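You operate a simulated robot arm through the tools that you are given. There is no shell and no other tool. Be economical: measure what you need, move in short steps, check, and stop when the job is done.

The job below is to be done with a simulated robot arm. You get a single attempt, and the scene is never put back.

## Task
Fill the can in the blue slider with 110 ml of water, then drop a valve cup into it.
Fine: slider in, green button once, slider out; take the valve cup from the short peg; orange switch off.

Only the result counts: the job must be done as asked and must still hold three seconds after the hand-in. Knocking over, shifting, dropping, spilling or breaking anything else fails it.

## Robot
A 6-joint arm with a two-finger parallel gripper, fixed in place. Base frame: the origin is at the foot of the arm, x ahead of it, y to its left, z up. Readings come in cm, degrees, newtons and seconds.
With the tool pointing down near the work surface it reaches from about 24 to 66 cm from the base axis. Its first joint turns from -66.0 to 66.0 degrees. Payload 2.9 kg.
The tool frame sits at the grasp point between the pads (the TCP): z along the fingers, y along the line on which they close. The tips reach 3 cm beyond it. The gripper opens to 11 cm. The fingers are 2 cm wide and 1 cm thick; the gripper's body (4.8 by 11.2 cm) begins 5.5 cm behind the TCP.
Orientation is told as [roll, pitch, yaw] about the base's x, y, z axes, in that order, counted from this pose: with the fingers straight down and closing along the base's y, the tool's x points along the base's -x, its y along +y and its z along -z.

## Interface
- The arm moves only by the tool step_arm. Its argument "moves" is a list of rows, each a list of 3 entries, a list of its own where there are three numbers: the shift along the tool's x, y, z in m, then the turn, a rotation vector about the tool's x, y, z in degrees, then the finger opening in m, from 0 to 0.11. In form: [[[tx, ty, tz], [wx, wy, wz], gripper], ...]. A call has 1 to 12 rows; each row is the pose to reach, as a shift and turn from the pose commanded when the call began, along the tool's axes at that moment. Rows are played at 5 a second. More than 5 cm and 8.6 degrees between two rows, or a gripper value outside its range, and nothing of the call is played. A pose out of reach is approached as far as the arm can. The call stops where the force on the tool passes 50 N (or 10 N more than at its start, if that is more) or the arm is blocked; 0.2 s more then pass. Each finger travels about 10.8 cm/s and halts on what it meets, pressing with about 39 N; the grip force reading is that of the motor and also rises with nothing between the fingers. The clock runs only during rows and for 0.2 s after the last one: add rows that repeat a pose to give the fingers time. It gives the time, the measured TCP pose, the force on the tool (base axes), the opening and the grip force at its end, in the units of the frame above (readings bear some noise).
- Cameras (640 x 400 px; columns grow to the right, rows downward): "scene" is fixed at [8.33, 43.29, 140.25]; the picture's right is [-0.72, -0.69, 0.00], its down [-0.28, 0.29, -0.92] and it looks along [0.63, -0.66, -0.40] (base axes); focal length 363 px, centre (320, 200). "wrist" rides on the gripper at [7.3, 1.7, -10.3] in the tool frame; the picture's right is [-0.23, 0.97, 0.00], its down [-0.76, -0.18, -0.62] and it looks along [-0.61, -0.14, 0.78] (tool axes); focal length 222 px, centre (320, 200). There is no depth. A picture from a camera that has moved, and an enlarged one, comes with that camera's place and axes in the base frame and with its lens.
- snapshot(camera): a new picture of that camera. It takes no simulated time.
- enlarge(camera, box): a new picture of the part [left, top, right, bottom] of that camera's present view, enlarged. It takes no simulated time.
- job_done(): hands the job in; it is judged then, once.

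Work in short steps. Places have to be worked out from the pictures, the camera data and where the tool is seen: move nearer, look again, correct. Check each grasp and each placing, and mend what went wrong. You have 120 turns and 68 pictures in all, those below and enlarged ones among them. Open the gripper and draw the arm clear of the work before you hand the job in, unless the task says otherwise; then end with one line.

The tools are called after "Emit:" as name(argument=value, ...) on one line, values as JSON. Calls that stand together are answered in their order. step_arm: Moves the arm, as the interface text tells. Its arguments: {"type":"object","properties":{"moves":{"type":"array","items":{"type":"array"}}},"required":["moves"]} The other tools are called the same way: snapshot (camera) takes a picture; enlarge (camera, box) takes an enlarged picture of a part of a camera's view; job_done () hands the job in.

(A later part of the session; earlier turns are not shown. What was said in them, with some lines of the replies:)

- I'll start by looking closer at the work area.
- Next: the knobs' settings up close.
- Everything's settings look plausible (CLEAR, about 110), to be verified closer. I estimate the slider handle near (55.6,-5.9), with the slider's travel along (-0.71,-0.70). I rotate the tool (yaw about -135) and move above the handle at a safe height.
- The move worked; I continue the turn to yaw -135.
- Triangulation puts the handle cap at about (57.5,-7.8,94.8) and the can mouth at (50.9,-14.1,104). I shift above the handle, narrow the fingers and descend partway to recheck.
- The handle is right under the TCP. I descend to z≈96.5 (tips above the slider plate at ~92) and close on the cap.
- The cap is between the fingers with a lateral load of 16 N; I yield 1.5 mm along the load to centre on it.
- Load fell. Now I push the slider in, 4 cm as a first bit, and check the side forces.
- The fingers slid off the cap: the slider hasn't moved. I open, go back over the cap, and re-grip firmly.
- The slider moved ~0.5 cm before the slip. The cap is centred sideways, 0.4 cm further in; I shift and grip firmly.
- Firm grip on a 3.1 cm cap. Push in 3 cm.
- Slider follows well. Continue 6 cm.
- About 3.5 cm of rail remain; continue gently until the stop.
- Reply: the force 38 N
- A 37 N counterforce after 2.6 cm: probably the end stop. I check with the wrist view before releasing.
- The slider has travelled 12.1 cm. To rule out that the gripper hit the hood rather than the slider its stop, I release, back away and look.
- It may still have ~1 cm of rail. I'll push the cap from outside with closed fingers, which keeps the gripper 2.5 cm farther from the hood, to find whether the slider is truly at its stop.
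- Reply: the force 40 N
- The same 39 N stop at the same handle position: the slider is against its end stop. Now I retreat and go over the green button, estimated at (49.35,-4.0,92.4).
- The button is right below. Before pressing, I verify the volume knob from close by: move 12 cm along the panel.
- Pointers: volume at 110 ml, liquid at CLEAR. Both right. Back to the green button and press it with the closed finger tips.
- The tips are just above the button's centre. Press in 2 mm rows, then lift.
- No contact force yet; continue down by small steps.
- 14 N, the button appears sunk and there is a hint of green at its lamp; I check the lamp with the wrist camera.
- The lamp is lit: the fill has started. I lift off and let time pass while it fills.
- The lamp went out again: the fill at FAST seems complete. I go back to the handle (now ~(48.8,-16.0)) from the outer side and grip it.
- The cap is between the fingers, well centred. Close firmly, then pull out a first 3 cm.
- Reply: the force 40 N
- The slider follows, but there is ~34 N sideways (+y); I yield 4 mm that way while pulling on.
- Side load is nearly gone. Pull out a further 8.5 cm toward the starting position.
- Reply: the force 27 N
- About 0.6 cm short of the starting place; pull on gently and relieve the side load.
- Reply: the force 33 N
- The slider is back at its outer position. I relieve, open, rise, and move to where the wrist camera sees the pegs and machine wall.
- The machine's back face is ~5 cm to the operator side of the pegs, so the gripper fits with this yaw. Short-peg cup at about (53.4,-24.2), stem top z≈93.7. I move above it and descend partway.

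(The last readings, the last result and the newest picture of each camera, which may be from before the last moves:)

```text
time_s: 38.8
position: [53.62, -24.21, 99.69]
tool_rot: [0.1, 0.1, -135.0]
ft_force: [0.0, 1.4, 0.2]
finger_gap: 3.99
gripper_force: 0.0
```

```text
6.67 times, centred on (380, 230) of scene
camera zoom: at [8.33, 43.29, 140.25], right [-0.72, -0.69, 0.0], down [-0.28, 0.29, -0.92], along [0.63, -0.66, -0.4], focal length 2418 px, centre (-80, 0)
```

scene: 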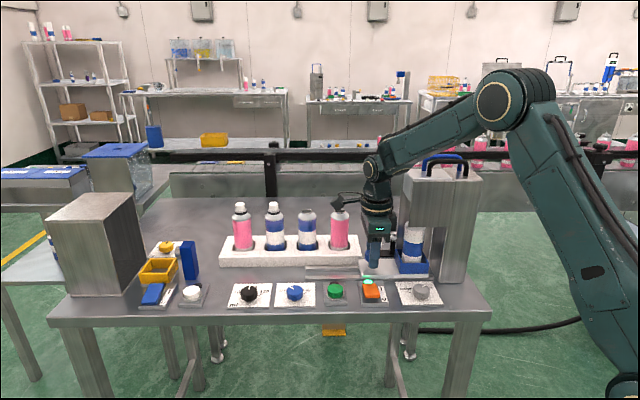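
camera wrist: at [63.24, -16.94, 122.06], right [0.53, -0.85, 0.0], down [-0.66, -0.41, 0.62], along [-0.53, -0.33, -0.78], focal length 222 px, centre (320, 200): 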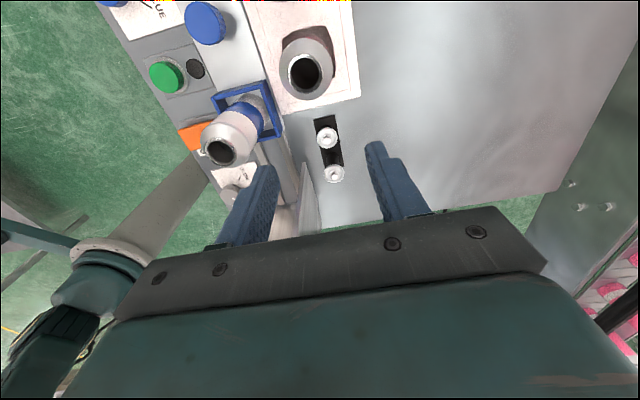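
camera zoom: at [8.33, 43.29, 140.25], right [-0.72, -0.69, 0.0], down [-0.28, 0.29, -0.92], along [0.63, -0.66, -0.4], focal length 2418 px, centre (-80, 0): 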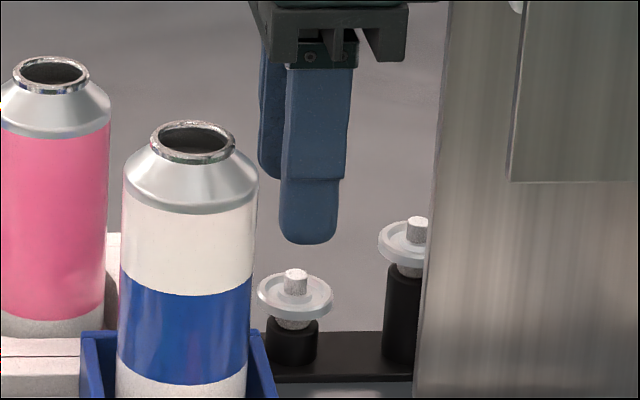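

The stem (about 0.9 cm thick, top z≈93.6) is right under the TCP. Narrow the gap and descend so the tips end just above the flange.

Emit:
step_arm(moves=[[[0, -0.001, 0.01], [0, 0, 0], 0.035], [[0, -0.001, 0.02], [0, 0, 0], 0.03], [[0, -0.001, 0.028], [0, 0, 0], 0.03], [[0, -0.001, 0.033], [0, 0, 0], 0.03], [[0, -0.001, 0.035], [0, 0, 0], 0.03]])

Emit:
enlarge(camera="scene", box=[340, 200, 420, 260])

Emit:
enlarge(camera="wrist", box=[260, 100, 400, 220])

```text
time_s: 40.0
position: [53.3, -23.96, 96.35]
tool_rot: [0.0, 0.1, -135.1]
ft_force: [0.2, 0.7, 0.0]
finger_gap: 2.99
gripper_force: 0.1
```

```text
6.67 times, centred on (380, 230) of scene
camera zoom: at [8.33, 43.29, 140.25], right [-0.72, -0.69, 0.0], down [-0.28, 0.29, -0.92], along [0.63, -0.66, -0.4], focal length 2418 px, centre (-80, 0)
```

zoom: 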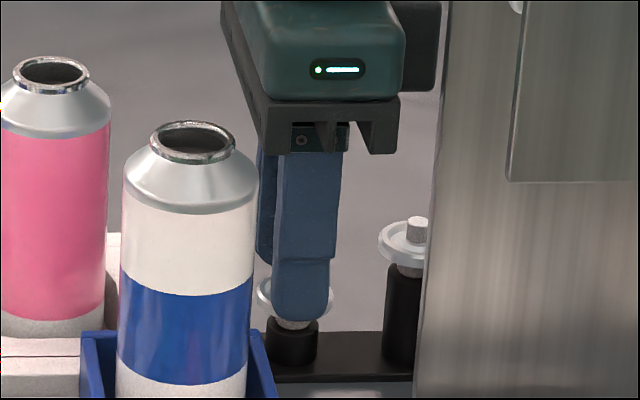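

```text
3.33 times, centred on (330, 160) of wrist
camera zoom: at [59.66, -20.13, 106.55], right [0.53, -0.85, 0.0], down [-0.66, -0.41, 0.62], along [-0.53, -0.33, -0.78], focal length 740 px, centre (287, 333)
```

zoom: 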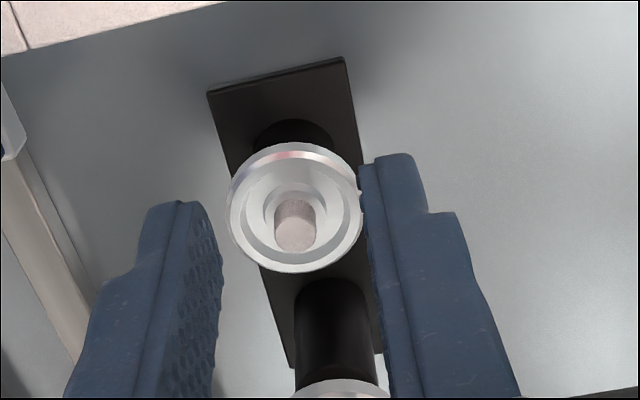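

The cup is ~2 mm toward +y. I centre and lower 3 mm, watching force, then close gently.

Emit:
step_arm(moves=[[[-0.001, 0.0024, 0], [0, 0, 0], 0.03], [[-0.001, 0.0024, 0.003], [0, 0, 0], 0.03], [[-0.001, 0.0024, 0.003], [0, 0, 0], 0.02], [[-0.001, 0.0024, 0.003], [0, 0, 0], 0.013], [[-0.001, 0.0024, 0.003], [0, 0, 0], 0.009]])

Emit:
enlarge(camera="wrist", box=[260, 100, 400, 220])

```text
time_s: 41.2
position: [53.42, -24.18, 96.16]
tool_rot: [0.1, 0.1, -134.9]
ft_force: [0.0, -0.4, 7.9]
finger_gap: 0.81
gripper_force: 0.1
```

```text
3.33 times, centred on (330, 160) of wrist
camera zoom: at [59.74, -20.3, 106.34], right [0.53, -0.85, 0.0], down [-0.67, -0.41, 0.62], along [-0.53, -0.33, -0.78], focal length 740 px, centre (287, 333)
```

zoom: 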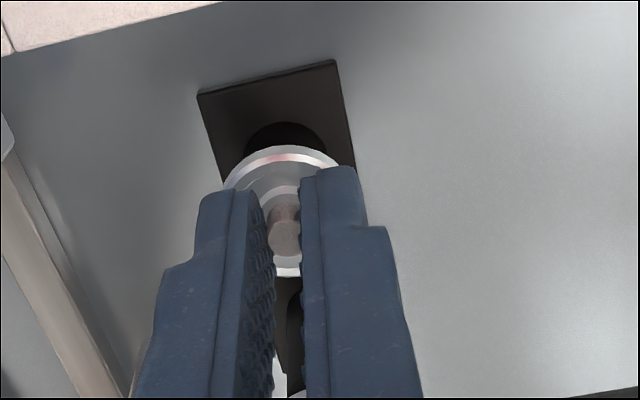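

Tips rest lightly on the rim, the stem is between the pads. I raise 1 mm and close fully.

Emit:
step_arm(moves=[[[0, 0, -0.001], [0, 0, 0], 0.006], [[0, 0, -0.001], [0, 0, 0], 0.003], [[0, 0, -0.001], [0, 0, 0], 0.0], [[0, 0, -0.001], [0, 0, 0], 0.0]])

```text
time_s: 42.2
position: [53.34, -24.24, 96.31]
tool_rot: [0.0, 0.1, -135.0]
ft_force: [0.5, -0.3, 2.9]
finger_gap: 0.02
gripper_force: 39.2
```

The fingers closed on nothing. Look where the stem is.

Emit:
enlarge(camera="wrist", box=[260, 100, 400, 220])

Emit:
enlarge(camera="scene", box=[340, 200, 420, 260])

```text
3.33 times, centred on (330, 160) of wrist
camera zoom: at [59.68, -20.28, 106.37], right [0.53, -0.85, 0.0], down [-0.66, -0.41, 0.62], along [-0.53, -0.33, -0.78], focal length 740 px, centre (287, 333)
```

zoom: 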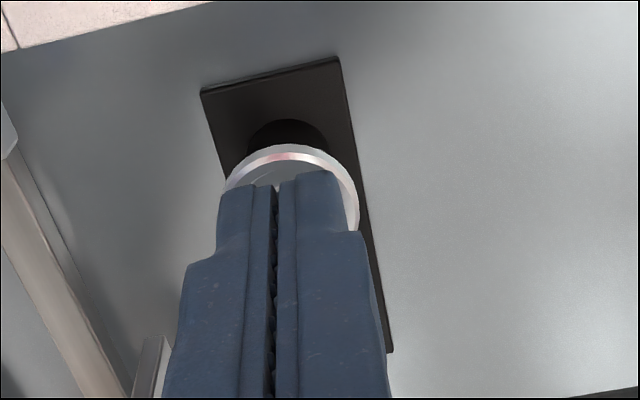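

```text
6.67 times, centred on (380, 230) of scene
camera zoom: at [8.33, 43.29, 140.25], right [-0.72, -0.69, 0.0], down [-0.28, 0.29, -0.92], along [0.63, -0.66, -0.4], focal length 2418 px, centre (-80, 0)
```

zoom: 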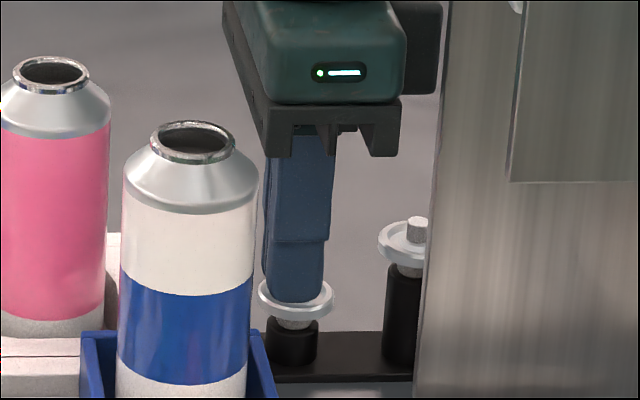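

The tips apparently slid onto the stem's top (so its top is at ~93.2). I rise, open to 2.4 cm, go down ~6 mm lower and close again.

Emit:
step_arm(moves=[[[0, 0, -0.006], [0, 0, 0], 0.0], [[0, 0, -0.006], [0, 0, 0], 0.024], [[0, 0, -0.006], [0, 0, 0], 0.024], [[0, 0, 0.0], [0, 0, 0], 0.024], [[0, 0, 0.003], [0, 0, 0], 0.024], [[0, 0, 0.005], [0, 0, 0], 0.024]])

```text
time_s: 43.6
position: [53.52, -24.17, 96.0]
tool_rot: [0.4, 0.1, -135.1]
ft_force: [-4.0, 3.1, 29.4]
finger_gap: 2.42
gripper_force: 0.0
```

29 N of contact with the rim at tip z≈93.0, so the stem should have been reachable. I rise and look again.

Emit:
step_arm(moves=[[[0, 0, -0.005], [0, 0, 0], 0.024], [[0, 0, -0.01], [0, 0, 0], 0.035], [[0, 0, -0.01], [0, 0, 0], 0.045]])

Emit:
enlarge(camera="wrist", box=[260, 100, 400, 220])

Emit:
enlarge(camera="scene", box=[356, 224, 396, 254])

```text
time_s: 44.4
position: [53.28, -24.02, 96.72]
tool_rot: [-0.1, 0.1, -135.0]
ft_force: [-1.1, 1.4, 0.3]
finger_gap: 4.49
gripper_force: 0.0
```

```text
3.33 times, centred on (330, 160) of wrist
camera zoom: at [59.66, -20.25, 106.76], right [0.53, -0.85, 0.0], down [-0.66, -0.41, 0.62], along [-0.53, -0.33, -0.78], focal length 740 px, centre (287, 333)
```

zoom: 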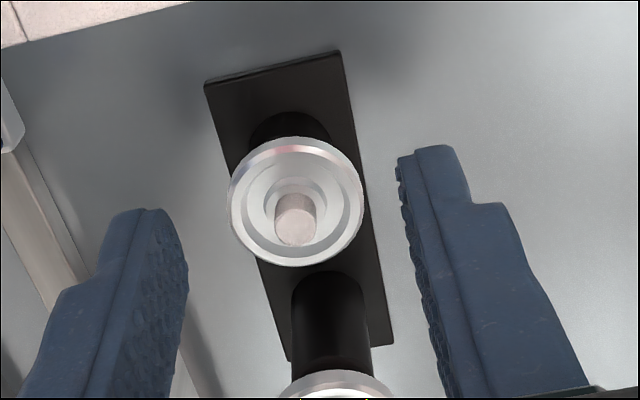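

```text
13.33 times, centred on (376, 239) of scene
camera zoom: at [8.33, 43.29, 140.25], right [-0.72, -0.69, 0.0], down [-0.28, 0.29, -0.92], along [0.63, -0.66, -0.4], focal length 4836 px, centre (-427, -320)
```

zoom: 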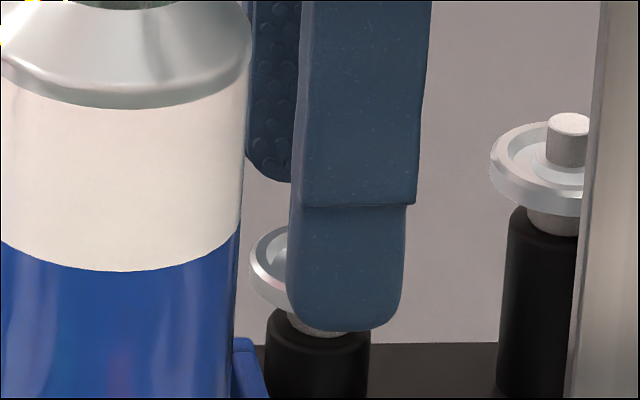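

The fingers closed through where the stem is without holding anything, so I'll grip the flange (≈2.85 cm wide, top z≈93.1) instead: tips just below the flange.

Emit:
step_arm(moves=[[[-0.003, 0.001, 0.004], [0, 0, 0], 0.042], [[-0.003, 0.001, 0.008], [0, 0, 0], 0.042], [[-0.003, 0.001, 0.011], [0, 0, 0], 0.042], [[-0.003, 0.001, 0.011], [0, 0, 0], 0.034], [[-0.003, 0.001, 0.011], [0, 0, 0], 0.031], [[-0.003, 0.001, 0.011], [0, 0, 0], 0.031]])

Emit:
enlarge(camera="wrist", box=[260, 100, 400, 220])

```text
time_s: 45.8
position: [53.25, -24.34, 95.69]
tool_rot: [0.3, 0.1, -135.0]
ft_force: [0.0, 0.8, -0.2]
finger_gap: 3.08
gripper_force: 0.2
```

```text
3.33 times, centred on (330, 160) of wrist
camera zoom: at [59.56, -20.56, 106.0], right [0.53, -0.85, 0.0], down [-0.67, -0.41, 0.62], along [-0.53, -0.33, -0.78], focal length 740 px, centre (287, 333)
```

zoom: 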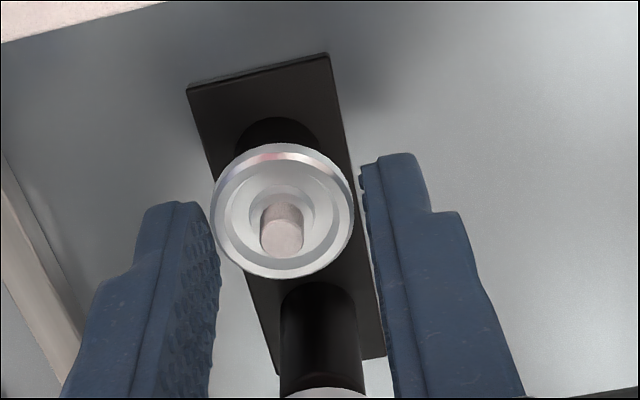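

The flange sits between the pads, slightly to the left. I centre 1 mm, lower 2 mm, and close.

Emit:
step_arm(moves=[[[0, -0.001, 0.002], [0, 0, 0], 0.031], [[0, -0.001, 0.002], [0, 0, 0], 0.028], [[0, -0.001, 0.002], [0, 0, 0], 0.025], [[0, -0.001, 0.002], [0, 0, 0], 0.02], [[0, -0.001, 0.002], [0, 0, 0], 0.02]])

```text
time_s: 47.0
position: [53.27, -24.31, 95.84]
tool_rot: [0.5, 0.2, -134.9]
ft_force: [-4.4, 3.3, 11.3]
finger_gap: 2.27
gripper_force: 2.5
```

Emit:
enlarge(camera="wrist", box=[260, 100, 400, 220])

Emit:
enlarge(camera="scene", box=[356, 224, 396, 254])

```text
3.33 times, centred on (330, 160) of wrist
camera zoom: at [59.51, -20.43, 106.07], right [0.53, -0.85, 0.01], down [-0.67, -0.41, 0.62], along [-0.52, -0.33, -0.79], focal length 740 px, centre (287, 333)
```

zoom: 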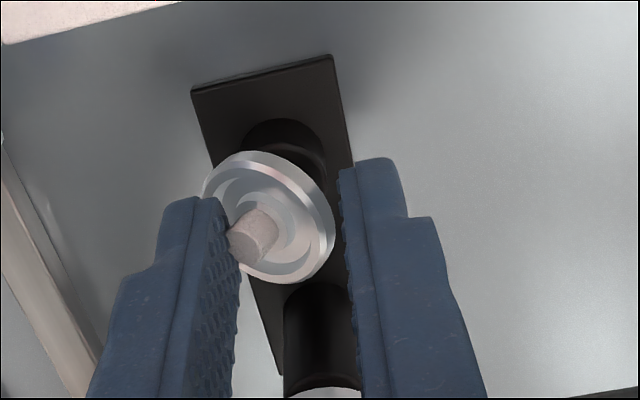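

```text
13.33 times, centred on (376, 239) of scene
camera zoom: at [8.26, 43.32, 140.25], right [-0.72, -0.69, 0.0], down [-0.28, 0.29, -0.92], along [0.63, -0.66, -0.4], focal length 4836 px, centre (-427, -320)
```

zoom: 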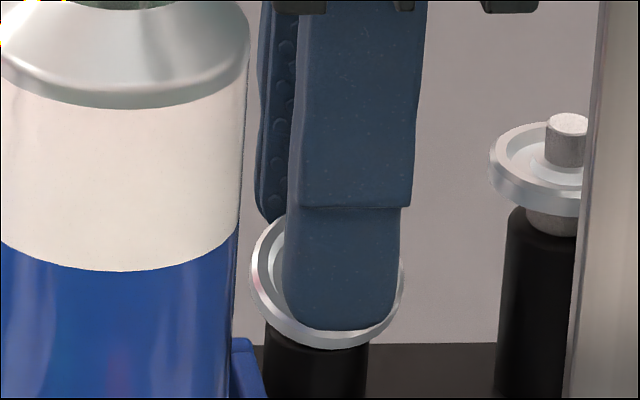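

The cup tipped on its peg because the tips were not low enough and one slid over the rim. I open slowly and check that it falls back on the peg.

Emit:
step_arm(moves=[[[0, 0, 0], [0, 0, 0], 0.024], [[0, 0, 0], [0, 0, 0], 0.027], [[0, 0, 0], [0, 0, 0], 0.031], [[0, 0, 0], [0, 0, 0], 0.035], [[0, 0, 0], [0, 0, 0], 0.04], [[0, 0, 0], [0, 0, 0], 0.045]])

Emit:
enlarge(camera="wrist", box=[260, 100, 400, 220])

```text
time_s: 48.4
position: [53.28, -24.42, 95.88]
tool_rot: [0.6, 0.1, -135.0]
ft_force: [-0.5, 0.0, 0.0]
finger_gap: 4.5
gripper_force: 0.1
```

```text
3.33 times, centred on (330, 160) of wrist
camera zoom: at [59.54, -20.46, 106.07], right [0.53, -0.85, 0.01], down [-0.67, -0.41, 0.62], along [-0.52, -0.33, -0.79], focal length 740 px, centre (287, 333)
```

zoom: 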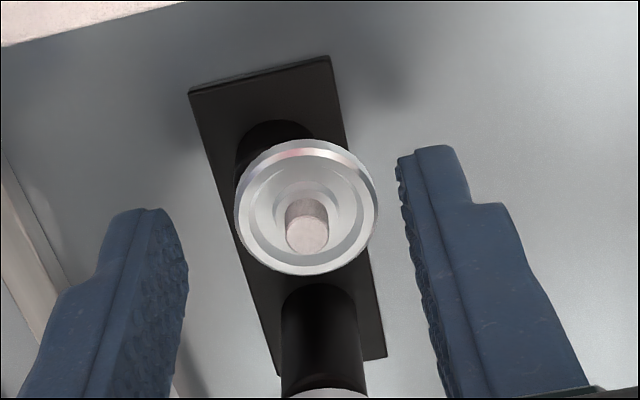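

The cup is still on the peg but displaced toward +y. I rise a little and view it from the side.

Emit:
step_arm(moves=[[[0, 0, -0.02], [-0.5, 0, 0], 0.045], [[0, 0, -0.05], [-0.5, 0, 0], 0.045]])

Emit:
enlarge(camera="scene", box=[356, 224, 396, 254])

Emit:
enlarge(camera="wrist", box=[240, 60, 400, 200])

```text
time_s: 49.0
position: [53.33, -24.47, 100.48]
tool_rot: [0.3, 0.0, -135.0]
ft_force: [0.2, 1.2, -0.1]
finger_gap: 4.5
gripper_force: 0.0
```

```text
13.33 times, centred on (376, 239) of scene
camera zoom: at [8.33, 43.29, 140.25], right [-0.72, -0.69, 0.0], down [-0.28, 0.29, -0.92], along [0.63, -0.66, -0.4], focal length 4836 px, centre (-427, -320)
```

zoom: 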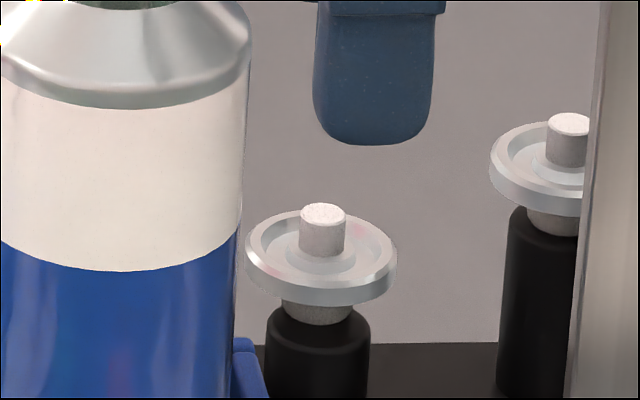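

```text
2.86 times, centred on (320, 130) of wrist
camera zoom: at [59.52, -20.52, 110.58], right [0.53, -0.85, 0.01], down [-0.67, -0.41, 0.62], along [-0.53, -0.33, -0.78], focal length 635 px, centre (320, 400)
```

zoom: 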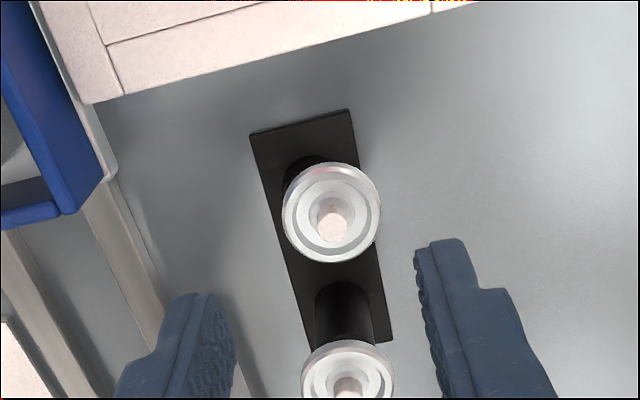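

The cup sits upright on the peg, shifted ~3 mm. I recentre (+3 mm y, +4 mm x) and go lower this time (TCP ≈95.05, tips ~1 cm below the rim top but above the peg), fingers still wide.

Emit:
step_arm(moves=[[[0.004, 0.003, 0.02], [0, 0, 0], 0.045], [[0.004, 0.003, 0.04], [0, 0, 0], 0.045], [[0.004, 0.003, 0.05], [0, 0, 0], 0.045], [[0.004, 0.003, 0.054], [0, 0, 0], 0.045], [[0.004, 0.003, 0.054], [0, 0, 0], 0.036]])

Emit:
enlarge(camera="wrist", box=[260, 100, 400, 220])

```text
time_s: 50.2
position: [54.14, -24.46, 95.67]
tool_rot: [1.4, 0.4, -135.1]
ft_force: [-0.4, -0.5, -0.6]
finger_gap: 3.6
gripper_force: 0.0
```

```text
3.33 times, centred on (330, 160) of wrist
camera zoom: at [60.16, -20.49, 105.9], right [0.53, -0.85, 0.02], down [-0.68, -0.41, 0.61], along [-0.51, -0.34, -0.79], focal length 740 px, centre (287, 333)
```

zoom: 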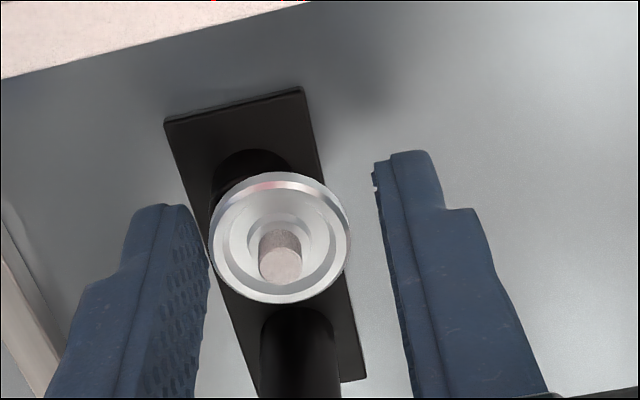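

The arm stalls at z≈95.7 with a slight roll and no tool force, maybe the forearm is touching the machine. I check the full scene.

Emit:
snapshot(camera="scene")

```text
14 pictures are left
```

scene: 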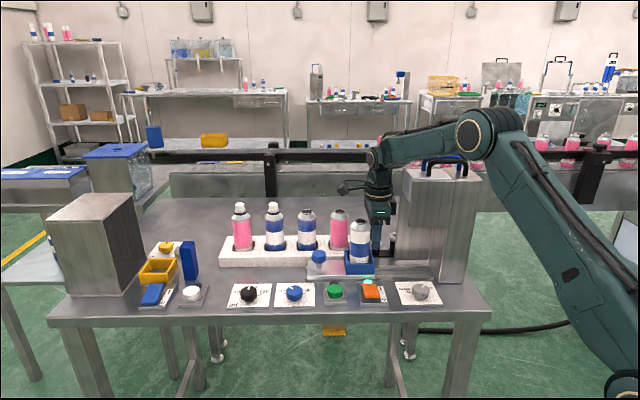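

The forearm rests on the machine's carry handles, so it can't go lower this way. I rise off at once, open, and turn the yaw to -160 so the tool can lean without its camera meeting the pink can.

Emit:
step_arm(moves=[[[0, 0, -0.01], [0, 0, 0], 0.045], [[0, 0, -0.04], [0, 0, 0], 0.045], [[0, 0, -0.05], [0, 0, 8], 0.045], [[0, 0, -0.05], [0, 0, 16], 0.045], [[0, 0, -0.05], [0, 0, 25], 0.045], [[0, 0, -0.05], [0, 0, 25], 0.045]])

```text
refused: row 5 steps farther than a row can; nothing moved
```

Emit:
step_arm(moves=[[[0, 0, -0.01], [0, 0, 0], 0.045], [[0, 0, -0.04], [0, 0, 0], 0.045], [[0, 0, -0.05], [0, 0, 8], 0.045], [[0, 0, -0.05], [0, 0, 16], 0.045], [[0, 0, -0.05], [0, 0, 24], 0.045], [[0, 0, -0.05], [0, 0, 24], 0.045]])

```text
time_s: 51.6
position: [53.57, -24.14, 99.96]
tool_rot: [0.5, 0.2, -159.2]
ft_force: [0.1, -0.7, 0.0]
finger_gap: 4.51
gripper_force: 0.1
```

Now lean 12° (wrist outward, away from the machine).

Emit:
step_arm(moves=[[[0.002, 0.002, 0], [0, -6, 0], 0.045], [[0.004, 0.003, 0], [0, -12, 0], 0.045], [[0.004, 0.003, 0.02], [0, -12, 0], 0.045], [[0.004, 0.003, 0.03], [0, -12, 0], 0.045]])

Emit:
enlarge(camera="wrist", box=[240, 80, 420, 220])

Emit:
enlarge(camera="scene", box=[330, 130, 490, 260])

```text
time_s: 52.6
position: [54.16, -24.36, 96.97]
tool_rot: [0.5, -11.8, -159.1]
ft_force: [-0.4, 0.2, -0.3]
finger_gap: 4.49
gripper_force: 0.1
out of reach, approached as far as the arm can: row 2, 3
```

```text
2.86 times, centred on (330, 150) of wrist
camera zoom: at [63.39, -22.69, 105.48], right [0.14, -0.99, 0.05], down [-0.64, -0.05, 0.76], along [-0.75, -0.14, -0.64], focal length 635 px, centre (291, 343)
```

zoom: 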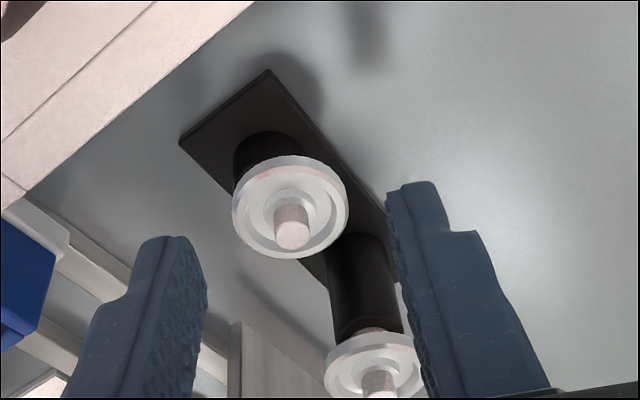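

```text
3.08 times, centred on (410, 195) of scene
camera zoom: at [8.33, 43.29, 140.25], right [-0.72, -0.69, 0.0], down [-0.28, 0.29, -0.92], along [0.63, -0.66, -0.4], focal length 1116 px, centre (43, 215)
```

zoom: 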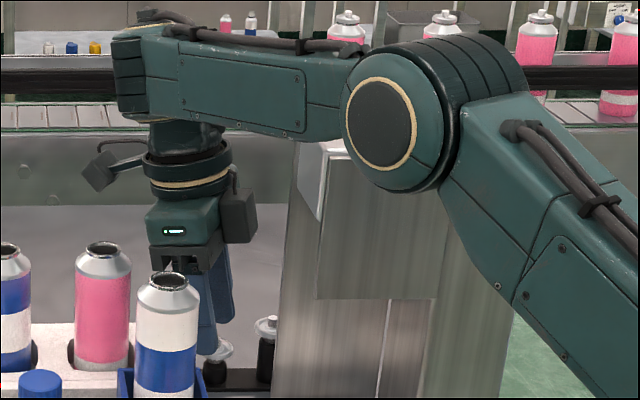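

Leaning fully outward stretches the arm to its limit; the handles stick under the forearm's right edge, so a milder lean with more sideways share is better. I go back upright, set yaw ≈-150, then lean 8°.

Emit:
step_arm(moves=[[[0, 0, -0.02], [0, 6, 0], 0.045], [[0, 0, -0.03], [0, 12, 0], 0.045], [[0, 0, -0.03], [0, 12, 0], 0.045]])

Emit:
step_arm(moves=[[[0, 0, 0], [0, 0, -5], 0.045], [[0, 0, 0], [0, 0, -9.5], 0.045], [[0, 0, 0], [0, 0, -9.5], 0.045]])

Emit:
step_arm(moves=[[[0, 0, 0], [0, -4, 0], 0.045], [[0, 0, 0], [0, -8, 0], 0.045], [[0, 0, 0.0], [0, -8, 0], 0.045]])

```text
time_s: 53.4
position: [54.92, -24.31, 99.87]
tool_rot: [0.5, 0.4, -159.1]
ft_force: [-0.3, -0.2, 0.2]
finger_gap: 4.5
gripper_force: 0.1
```

```text
time_s: 54.2
position: [54.8, -24.3, 99.9]
tool_rot: [0.5, 0.3, -149.4]
ft_force: [-0.5, -0.4, 0.8]
finger_gap: 4.48
gripper_force: 0.1
```

```text
time_s: 55.0
position: [54.64, -24.09, 99.83]
tool_rot: [0.3, -7.8, -149.5]
ft_force: [0.3, 0.6, -0.3]
finger_gap: 4.49
gripper_force: 0.1
```

Now descend along the vertical with this lean, fingers wide, aiming TCP z≈95.1 around the cup.

Emit:
step_arm(moves=[[[-0.003, 0, 0.015], [0, 0, 0], 0.045], [[-0.0022, 0, 0.0306], [0, 0, 0], 0.045], [[-0.001, 0, 0.04], [0, 0, 0], 0.045], [[0.0001, 0, 0.0474], [0, 0, 0], 0.045], [[0.0001, 0, 0.0474], [0, 0, 0], 0.045]])

Emit:
enlarge(camera="wrist", box=[240, 80, 420, 220])

```text
time_s: 56.2
position: [54.27, -24.56, 95.2]
tool_rot: [0.6, -7.8, -149.7]
ft_force: [0.1, 0.1, 0.0]
finger_gap: 4.51
gripper_force: 0.1
```

```text
2.86 times, centred on (330, 150) of wrist
camera zoom: at [62.42, -21.64, 104.35], right [0.3, -0.95, 0.04], down [-0.67, -0.18, 0.72], along [-0.68, -0.24, -0.69], focal length 635 px, centre (291, 343)
```

zoom: 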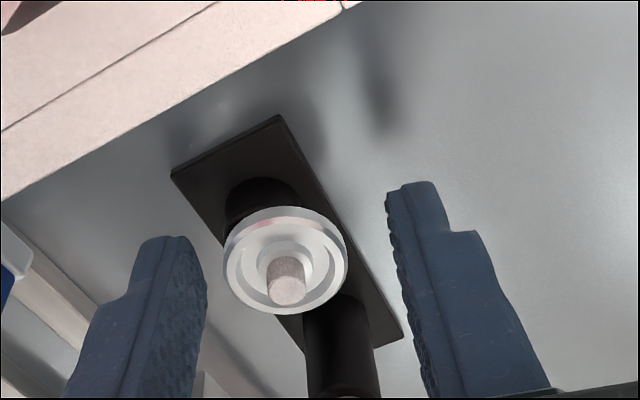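

Clear descent to 95.2 without contact. The cup is ~2 mm toward the left finger; I shift -y 2 mm and close firmly.

Emit:
step_arm(moves=[[[0, -0.002, 0.001], [0, 0, 0], 0.036], [[0, -0.002, 0.001], [0, 0, 0], 0.032], [[0, -0.002, 0.001], [0, 0, 0], 0.03], [[0, -0.002, 0.001], [0, 0, 0], 0.028], [[0, -0.002, 0.001], [0, 0, 0], 0.026], [[0, -0.002, 0.001], [0, 0, 0], 0.024]])

Emit:
enlarge(camera="wrist", box=[240, 80, 420, 220])

```text
time_s: 57.6
position: [54.1, -24.45, 95.1]
tool_rot: [0.5, -7.8, -149.5]
ft_force: [0.0, 0.0, -1.0]
finger_gap: 2.6
gripper_force: 10.4
```

```text
2.86 times, centred on (330, 150) of wrist
camera zoom: at [62.28, -21.47, 104.28], right [0.3, -0.95, 0.04], down [-0.67, -0.18, 0.72], along [-0.68, -0.24, -0.69], focal length 635 px, centre (291, 343)
```

zoom: 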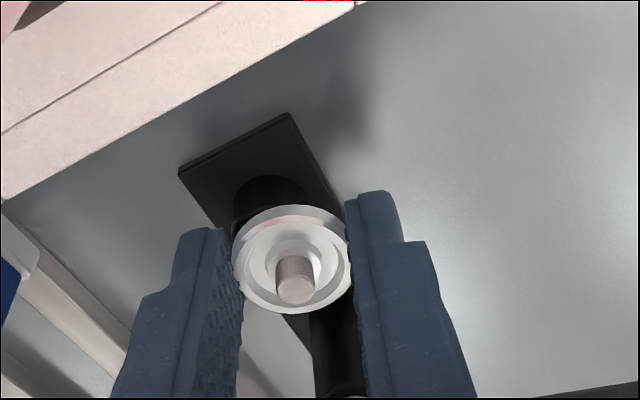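

The flange (2.6 cm) is held level. Tighten fully and lift 3 cm straight up.

Emit:
step_arm(moves=[[[0, 0, 0], [0, 0, 0], 0.015], [[0, 0, 0], [0, 0, 0], 0.005], [[0, 0, 0], [0, 0, 0], 0.005], [[-0.0007, 0, -0.005], [0, 0, 0], 0.005], [[-0.0021, 0, -0.015], [0, 0, 0], 0.005], [[-0.0042, 0, -0.0297], [0, 0, 0], 0.005]])

Emit:
enlarge(camera="wrist", box=[240, 80, 420, 220])

```text
time_s: 59.0
position: [54.06, -24.42, 98.29]
tool_rot: [0.4, -7.7, -149.6]
ft_force: [0.1, 0.0, 0.3]
finger_gap: 2.45
gripper_force: 39.1
```

```text
2.86 times, centred on (330, 150) of wrist
camera zoom: at [62.29, -21.5, 107.34], right [0.3, -0.95, 0.04], down [-0.67, -0.18, 0.72], along [-0.68, -0.24, -0.69], focal length 635 px, centre (291, 343)
```

zoom: 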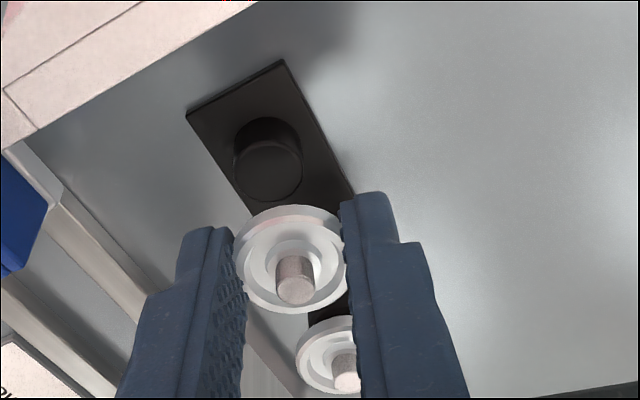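

The cup is lifted, level. Raise to z≈111 and carry it over the can at (50.9,-14.15).

Emit:
step_arm(moves=[[[-0.0056, 0, -0.0396], [0, 0, 0], 0.005], [[-0.0111, 0, -0.0792], [0, 0, 0], 0.005], [[-0.0177, 0, -0.1257], [0, 0, 0], 0.005], [[-0.01, -0.03, -0.127], [0, 0, 0], 0.005], [[-0.002, -0.06, -0.128], [0, 0, 0], 0.005], [[0.004, -0.085, -0.129], [0, 0, 0], 0.005], [[0.0098, -0.1046, -0.1296], [0, 0, 0], 0.005], [[0.0098, -0.1046, -0.1296], [0, 0, 0], 0.005]])

Emit:
enlarge(camera="wrist", box=[220, 60, 420, 220])

Emit:
enlarge(camera="scene", box=[320, 170, 420, 280])

```text
time_s: 60.8
position: [50.95, -13.85, 110.59]
tool_rot: [0.5, -7.7, -149.6]
ft_force: [0.3, 0.8, -0.3]
finger_gap: 2.46
gripper_force: 38.2
out of reach, approached as far as the arm can: row 2, 3, 4, 5, 6
```

```text
2.50 times, centred on (320, 140) of wrist
camera zoom: at [59.23, -10.95, 119.85], right [0.3, -0.95, 0.04], down [-0.67, -0.18, 0.72], along [-0.68, -0.24, -0.69], focal length 555 px, centre (320, 350)
```

zoom: 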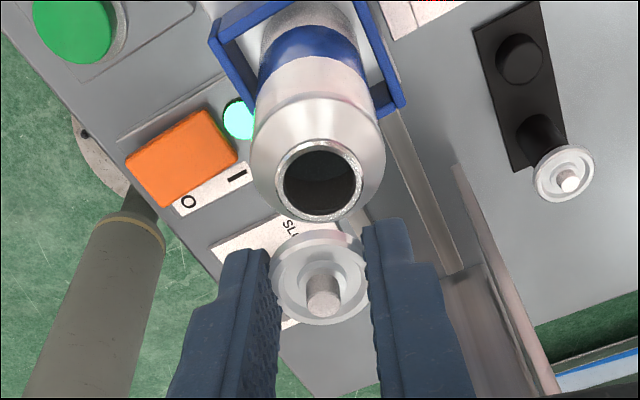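

```text
3.64 times, centred on (370, 225) of scene
camera zoom: at [8.33, 43.29, 140.25], right [-0.72, -0.69, 0.0], down [-0.28, 0.29, -0.92], along [0.63, -0.66, -0.4], focal length 1319 px, centre (138, 109)
```

zoom: 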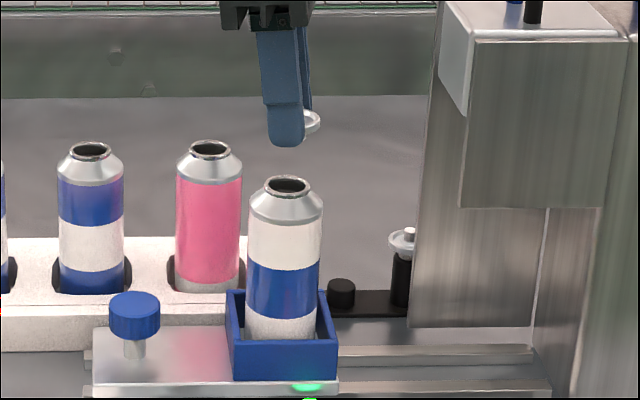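

Mouth triangulates to (51.0,-14.2,103.9); the held cup's axis to (50.5,-14.1). I correct by that and lower to TCP ≈108.3 to recheck.

Emit:
step_arm(moves=[[[0.003, 0.003, 0.0], [0, 0, 0], 0.005], [[0.005, 0.003, 0.012], [0, 0, 0], 0.005], [[0.0069, 0.003, 0.0223], [0, 0, 0], 0.005], [[0.0069, 0.003, 0.0223], [0, 0, 0], 0.005]])

Emit:
enlarge(camera="wrist", box=[240, 80, 400, 220])

```text
time_s: 61.8
position: [51.51, -13.9, 108.46]
tool_rot: [0.4, -7.8, -149.6]
ft_force: [-0.3, -0.6, -0.2]
finger_gap: 2.43
gripper_force: 38.9
out of reach, approached as far as the arm can: row 1
```

```text
2.86 times, centred on (320, 150) of wrist
camera zoom: at [59.84, -11.06, 117.59], right [0.3, -0.95, 0.04], down [-0.67, -0.18, 0.72], along [-0.68, -0.24, -0.69], focal length 635 px, centre (320, 343)
```

zoom: 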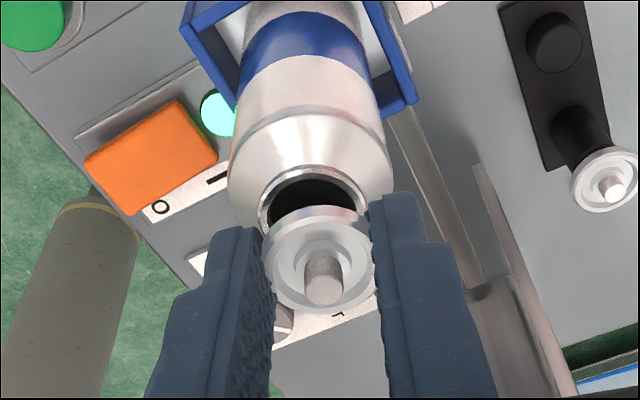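

The cup now looks ~2 mm past the mouth's axis. Correct and descend until the finger tips are just above the mouth roll (TCP ≈107.1).

Emit:
step_arm(moves=[[[-0.002, -0.001, 0.0003], [0, 0, 0], 0.005], [[-0.001, -0.001, 0.006], [0, 0, 0], 0.005], [[-0.0005, -0.001, 0.01], [0, 0, 0], 0.005], [[-0.0001, -0.001, 0.0137], [0, 0, 0], 0.005]])

Emit:
enlarge(camera="scene", box=[335, 200, 391, 242])

```text
time_s: 62.8
position: [51.42, -14.06, 107.21]
tool_rot: [0.6, -7.7, -149.6]
ft_force: [-1.3, 1.2, 8.0]
finger_gap: 2.44
gripper_force: 39.0
```

```text
9.52 times, centred on (363, 221) of scene
camera zoom: at [8.31, 43.29, 140.25], right [-0.72, -0.69, 0.0], down [-0.28, 0.29, -0.92], along [0.63, -0.66, -0.4], focal length 3454 px, centre (-90, 0)
```

zoom: 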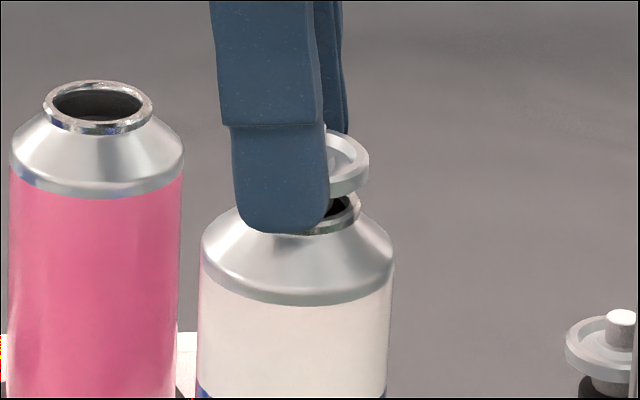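

Scene view: the cup is ~3 mm too far toward the machine, heights agree. I lift 2 mm, shift 2.7 mm outward and lower again.

Emit:
step_arm(moves=[[[-0.0003, 0, -0.002], [0, 0, 0], 0.005], [[0.0024, -0.0003, -0.0024], [0, 0, 0], 0.005], [[0.0026, -0.0003, -0.001], [0, 0, 0], 0.005], [[0.0027, -0.0003, -0.0003], [0, 0, 0], 0.005]])

Emit:
enlarge(camera="scene", box=[335, 200, 391, 242])

```text
time_s: 63.8
position: [51.57, -13.78, 107.19]
tool_rot: [0.6, -7.7, -149.5]
ft_force: [-1.0, -0.6, 17.4]
finger_gap: 2.43
gripper_force: 38.8
```

```text
9.52 times, centred on (363, 221) of scene
camera zoom: at [8.3, 43.29, 140.25], right [-0.72, -0.69, 0.0], down [-0.28, 0.29, -0.92], along [0.63, -0.66, -0.4], focal length 3454 px, centre (-90, 0)
```

zoom: 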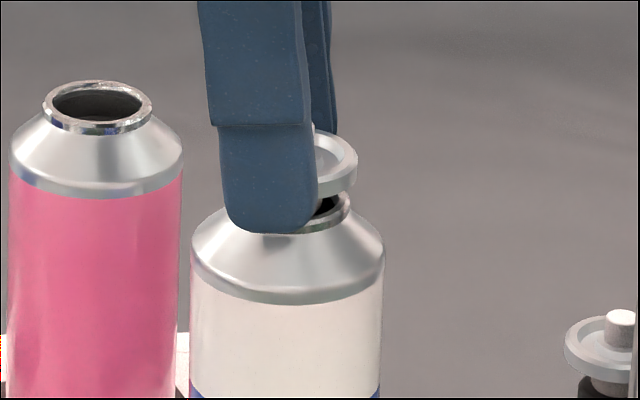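

The roll was being dragged a little by the finger tips (17 N down). I lift 5 mm off, shift another 2.5 mm, and hover just above contact.

Emit:
step_arm(moves=[[[-0.0007, 0, -0.005], [0, 0, 0], 0.005], [[0.0018, -0.0005, -0.0053], [0, 0, 0], 0.005], [[0.002, -0.0005, -0.004], [0, 0, 0], 0.005], [[0.0022, -0.0005, -0.0028], [0, 0, 0], 0.005]])

Emit:
enlarge(camera="scene", box=[335, 200, 391, 242])

```text
time_s: 64.8
position: [51.75, -13.64, 107.27]
tool_rot: [0.5, -7.8, -149.5]
ft_force: [0.6, 0.7, 0.0]
finger_gap: 2.44
gripper_force: 39.0
```

```text
9.52 times, centred on (363, 221) of scene
camera zoom: at [8.33, 43.29, 140.25], right [-0.72, -0.69, 0.0], down [-0.28, 0.29, -0.92], along [0.63, -0.66, -0.4], focal length 3454 px, centre (-90, 0)
```

zoom: 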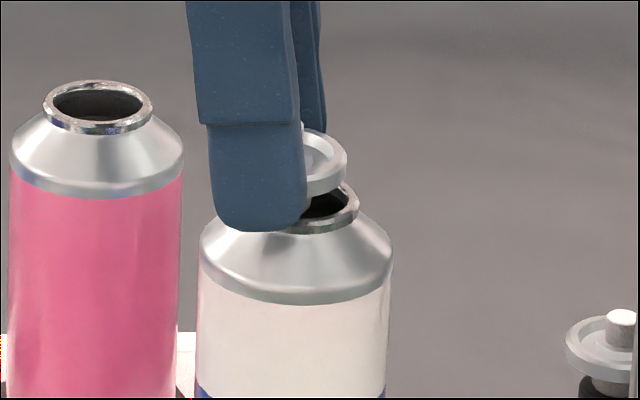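

The can stands upright at its place again, no load; the cup is now ~2 mm outward. Shift back 2 mm and release.

Emit:
step_arm(moves=[[[-0.001, 0, 0.0002], [0, 0, 0], 0.005], [[-0.002, 0, 0.0004], [0, 0, 0], 0.005], [[-0.002, 0, 0.0004], [0, 0, 0], 0.005], [[-0.002, 0, 0.0004], [0, 0, 0], 0.045], [[-0.002, 0, 0.0004], [0, 0, 0], 0.045], [[-0.002, 0, 0.0004], [0, 0, 0], 0.045]])

Emit:
enlarge(camera="wrist", box=[240, 80, 400, 220])

```text
time_s: 66.2
position: [51.6, -13.55, 107.24]
tool_rot: [0.5, -7.8, -149.8]
ft_force: [-0.8, 0.2, 1.1]
finger_gap: 4.49
gripper_force: 0.0
```

```text
2.86 times, centred on (320, 150) of wrist
camera zoom: at [59.79, -10.81, 116.42], right [0.3, -0.95, 0.04], down [-0.67, -0.18, 0.72], along [-0.68, -0.24, -0.69], focal length 635 px, centre (320, 343)
```

zoom: 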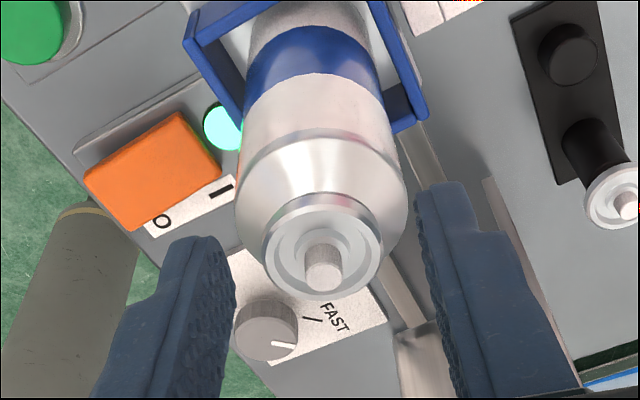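

The cup is seated in the mouth. I rise, straighten the tool, and close the fingers.

Emit:
step_arm(moves=[[[-0.0028, 0, -0.02], [0, 0, 0], 0.045], [[-0.0055, 0, -0.0396], [0, 0, 0], 0.045], [[-0.0083, 0, -0.0594], [0, 4, 0], 0.03], [[-0.0083, 0, -0.0594], [0, 8, 0], 0.0], [[-0.0083, 0, -0.0594], [0, 8, 0], 0.0]])

```text
time_s: 67.4
position: [51.97, -13.9, 113.56]
tool_rot: [0.3, 0.0, -149.5]
ft_force: [-0.2, -0.6, -0.1]
finger_gap: 0.02
gripper_force: 37.6
out of reach, approached as far as the arm can: row 2, 4, 5
```

Move over the operator-side (O) end of the orange rocker, est. (42.75,-8.0), turning yaw to -135.

Emit:
step_arm(moves=[[[-0.0165, -0.0325, 0], [0, 0, -5], 0.0], [[-0.033, -0.065, 0], [0, 0, -10], 0.0], [[-0.0495, -0.0977, 0], [0, 0, -14.5], 0.0], [[-0.0495, -0.0977, 0.045], [0, 0, -14.5], 0.0], [[-0.0495, -0.0977, 0.09], [0, 0, -14.5], 0.0], [[-0.0495, -0.0977, 0.125], [0, 0, -14.5], 0.0]])

Emit:
snapshot(camera="scene")

```text
time_s: 68.8
position: [54.64, -9.68, 110.78]
tool_rot: [-0.1, -0.5, -135.0]
ft_force: [0.4, 0.1, -0.7]
finger_gap: 0.0
gripper_force: 37.4
out of reach, approached as far as the arm can: row 1, 2, 3, 4, 5, 6
```

```text
1 pictures are left
```

scene: 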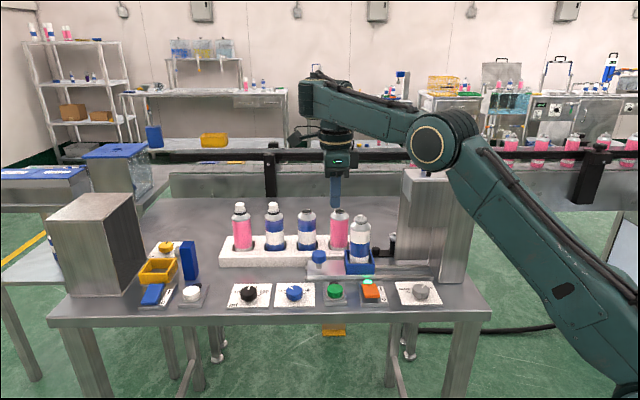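

The arm could not follow ("out of reach") and stopped high above. With one picture left I rely on readings; first a null move to see what pose is being commanded.

Emit:
step_arm(moves=[[[0, 0, 0], [0, 0, 0], 0.0], [[0, 0, 0], [0, 0, 0], 0.0]])

```text
time_s: 69.4
position: [54.74, -9.71, 110.81]
tool_rot: [-0.2, -0.6, -135.0]
ft_force: [0.4, 0.3, 0.2]
finger_gap: 0.0
gripper_force: 37.9
```

The commanded pose was clamped to this one. Test a small move toward the operator side (tool -y 4 cm), same height.

Emit:
step_arm(moves=[[[0, -0.02, 0], [0, 0, 0], 0.0], [[0, -0.04, 0], [0, 0, 0], 0.0]])

```text
time_s: 70.0
position: [53.97, -7.31, 112.66]
tool_rot: [0.4, -0.1, -135.0]
ft_force: [-0.4, 0.1, -0.3]
finger_gap: 0.02
gripper_force: 37.5
out of reach, approached as far as the arm can: row 1, 2
```

The reachable boundary behaves like a joint limit. I go up to the earlier known pose (55.6,-6,120) to free the arm's configuration.

Emit:
step_arm(moves=[[[0.01, 0, -0.03], [0, 0, 0], 0.0], [[0.02, 0, -0.07], [0, 0, 0], 0.0], [[0.02, 0, -0.1], [0, 0, 0], 0.0]])

```text
time_s: 70.8
position: [55.34, -5.97, 122.71]
tool_rot: [0.3, 0.4, -136.3]
ft_force: [-0.4, 1.1, -0.5]
finger_gap: 0.0
gripper_force: 37.6
```

That pose works. Now I unwind the yaw back toward 0 here at height (the press needs no particular yaw).

Emit:
step_arm(moves=[[[0, 0, 0], [0, 0, -8], 0.0], [[0, 0, 0], [0, 0, -16], 0.0], [[0, 0, 0], [0, 0, -24], 0.0], [[0, 0, 0], [0, 0, -32], 0.0], [[0, 0, 0], [0, 0, -40], 0.0], [[0, 0, 0], [0, 0, -48], 0.0], [[0, 0, 0], [0, 0, -56], 0.0], [[0, 0, 0], [0, 0, -64], 0.0], [[0, 0, 0], [0, 0, -72], 0.0], [[0, 0, 0], [0, 0, -80], 0.0], [[0, 0, 0], [0, 0, -88], 0.0], [[0, 0, 0], [0, 0, -96], 0.0]])

```text
time_s: 73.4
position: [55.25, -5.88, 122.88]
tool_rot: [0.0, -0.5, -38.7]
ft_force: [1.3, -0.3, -0.4]
finger_gap: 0.01
gripper_force: 37.6
```

Yaw is now -39. Move at this height horizontally to above the rocker's O end (42.75,-8.0).

Emit:
step_arm(moves=[[[0.021, -0.0236, 0], [0, 0, 0], 0.0], [[0.042, -0.0472, 0], [0, 0, 0], 0.0], [[0.063, -0.0709, 0], [0, 0, 0], 0.0], [[0.0844, -0.0945, 0], [0, 0, 0], 0.0]])

```text
time_s: 74.4
position: [42.95, -8.05, 122.91]
tool_rot: [0.1, -0.6, -40.4]
ft_force: [-0.8, 2.2, -0.3]
finger_gap: 0.01
gripper_force: 37.5
```

Reached. Descend to TCP z≈99.

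Emit:
step_arm(moves=[[[0, 0, 0.045], [0, 0, 0], 0.0], [[0, 0, 0.09], [0, 0, 0], 0.0], [[0, 0, 0.135], [0, 0, 0], 0.0], [[0, 0, 0.18], [0, 0, 0], 0.0], [[0, 0, 0.22], [0, 0, 0], 0.0], [[0, 0, 0.239], [0, 0, 0], 0.0]])

```text
time_s: 75.8
position: [42.9, -8.25, 98.99]
tool_rot: [0.0, -0.5, -39.0]
ft_force: [-0.4, -0.1, -0.1]
finger_gap: 0.01
gripper_force: 37.4
out of reach, approached as far as the arm can: row 1, 2
```

Now press down in small rows, watching the force (shifted 3 mm more toward the operator edge).

Emit:
step_arm(moves=[[[0.003, 0, 0.01], [0, 0, 0], 0.0], [[0.003, 0, 0.02], [0, 0, 0], 0.0], [[0.003, 0, 0.025], [0, 0, 0], 0.0], [[0.003, 0, 0.028], [0, 0, 0], 0.0]])

```text
time_s: 76.8
position: [42.58, -8.04, 96.06]
tool_rot: [0.0, -0.6, -38.9]
ft_force: [0.2, 0.8, 0.6]
finger_gap: 0.0
gripper_force: 37.8
```

Emit:
step_arm(moves=[[[0, 0, 0.002], [0, 0, 0], 0.0], [[0, 0, 0.004], [0, 0, 0], 0.0], [[0, 0, 0.006], [0, 0, 0], 0.0]])

```text
time_s: 77.6
position: [42.51, -7.9, 95.44]
tool_rot: [0.0, -0.5, -38.9]
ft_force: [-0.9, 0.2, 0.8]
finger_gap: 0.0
gripper_force: 37.6
```

No contact yet (tips ≈92.45); continue down.

Emit:
step_arm(moves=[[[0, 0, 0.002], [0, 0, 0], 0.0], [[0, 0, 0.004], [0, 0, 0], 0.0]])

```text
time_s: 78.2
position: [42.68, -8.04, 95.22]
tool_rot: [0.2, -0.7, -39.0]
ft_force: [-6.7, 3.9, 21.7]
finger_gap: 0.0
gripper_force: 37.5
```

Contact, 22 N. Press a bit further to flip the rocker.

Emit:
step_arm(moves=[[[0, 0, 0.002], [0, 0, 0], 0.0], [[0, 0, 0.002], [0, 0, 0], 0.0]])

```text
time_s: 78.7
position: [42.63, -7.85, 95.37]
tool_rot: [0.1, -0.6, -38.9]
ft_force: [-7.2, 1.1, 10.5]
finger_gap: 0.0
gripper_force: 37.0
stopped in row 2: the force on the tool passed its limit (the readings are from after the stop); the commanded pose is now the measured one
```

It stopped on force with the surface not yielding visibly; I may be on the rocker's very end edge. I lift 6 mm, move 5 mm inward and press again (pressing the O side repeatedly is harmless).

Emit:
step_arm(moves=[[[0, 0, -0.006], [0, 0, 0], 0.0], [[-0.005, 0, -0.006], [0, 0, 0], 0.0], [[-0.005, 0, -0.003], [0, 0, 0], 0.0]])

Emit:
step_arm(moves=[[[0, 0, 0.002], [0, 0, 0], 0.0], [[0, 0, 0.003], [0, 0, 0], 0.0]])

Emit:
step_arm(moves=[[[0, 0, 0.001], [0, 0, 0], 0.0], [[0, 0, 0.002], [0, 0, 0], 0.0]])

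```text
time_s: 79.5
position: [43.12, -8.24, 95.55]
tool_rot: [0.1, -0.8, -39.0]
ft_force: [0.0, 0.7, -0.3]
finger_gap: 0.0
gripper_force: 37.8
```

```text
time_s: 80.1
position: [43.19, -8.32, 95.45]
tool_rot: [0.1, -0.8, -39.0]
ft_force: [-8.9, 0.1, 23.4]
finger_gap: 0.0
gripper_force: 37.3
```

```text
time_s: 80.6
position: [43.2, -8.21, 95.41]
tool_rot: [0.1, -1.0, -39.0]
ft_force: [-6.5, 0.7, 8.4]
finger_gap: 0.01
gripper_force: 38.0
stopped in row 2: the force on the tool passed its limit (the readings are from after the stop); the commanded pose is now the measured one
```

Now the surface is slightly higher inward than at the end, i.e. it slopes down toward O: the rocker appears flipped. I lift clear and use the last picture to confirm lamp, rocker and can.

Emit:
step_arm(moves=[[[0, 0, -0.01], [0, 0, 0], 0.0], [[0, 0, -0.05], [0, 0, 0], 0.0], [[0, 0, -0.1], [0, 0, 0], 0.02], [[0, 0, -0.15], [0, 0, 0], 0.05], [[0, 0, -0.2], [0, 0, 0], 0.08], [[0, 0, -0.245], [0, 0, 0], 0.08]])

Emit:
enlarge(camera="scene", box=[310, 205, 470, 305])

```text
time_s: 82.0
position: [42.88, -8.25, 119.8]
tool_rot: [0.3, -0.8, -38.9]
ft_force: [-0.2, -1.3, 0.1]
finger_gap: 7.99
gripper_force: 0.0
```

```text
4.00 times, centred on (390, 255) of scene
camera zoom: at [8.33, 43.29, 140.25], right [-0.72, -0.69, 0.0], down [-0.28, 0.29, -0.92], along [0.63, -0.66, -0.4], focal length 1451 px, centre (40, -20)
```

zoom: 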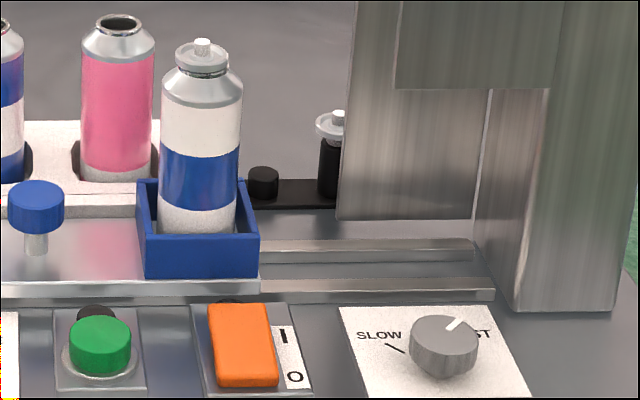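

The lamp is out with the rocker tipped to O, the cup is seated in the upright can, the slider is out, and the arm is clear with the gripper open. I hand in the job.

Emit:
job_done()

```text
The job is handed in.
```

I filled the can in the blue slider, put the short-peg valve cup in its mouth, and turned the orange switch off; the last picture shows the cup seated, the slider out and the lamp dark. I didn't measure the 110 ml. It rests on the volume knob at 110, the liquid knob at CLEAR and one press of the green button. On the way, the forearm rested on the filling machine's carry handles, the cup tipped on its peg once, and the finger tips pushed the filled can a few millimetres. The can and the cup settled back each time, and I saw nothing spilled or knocked over.
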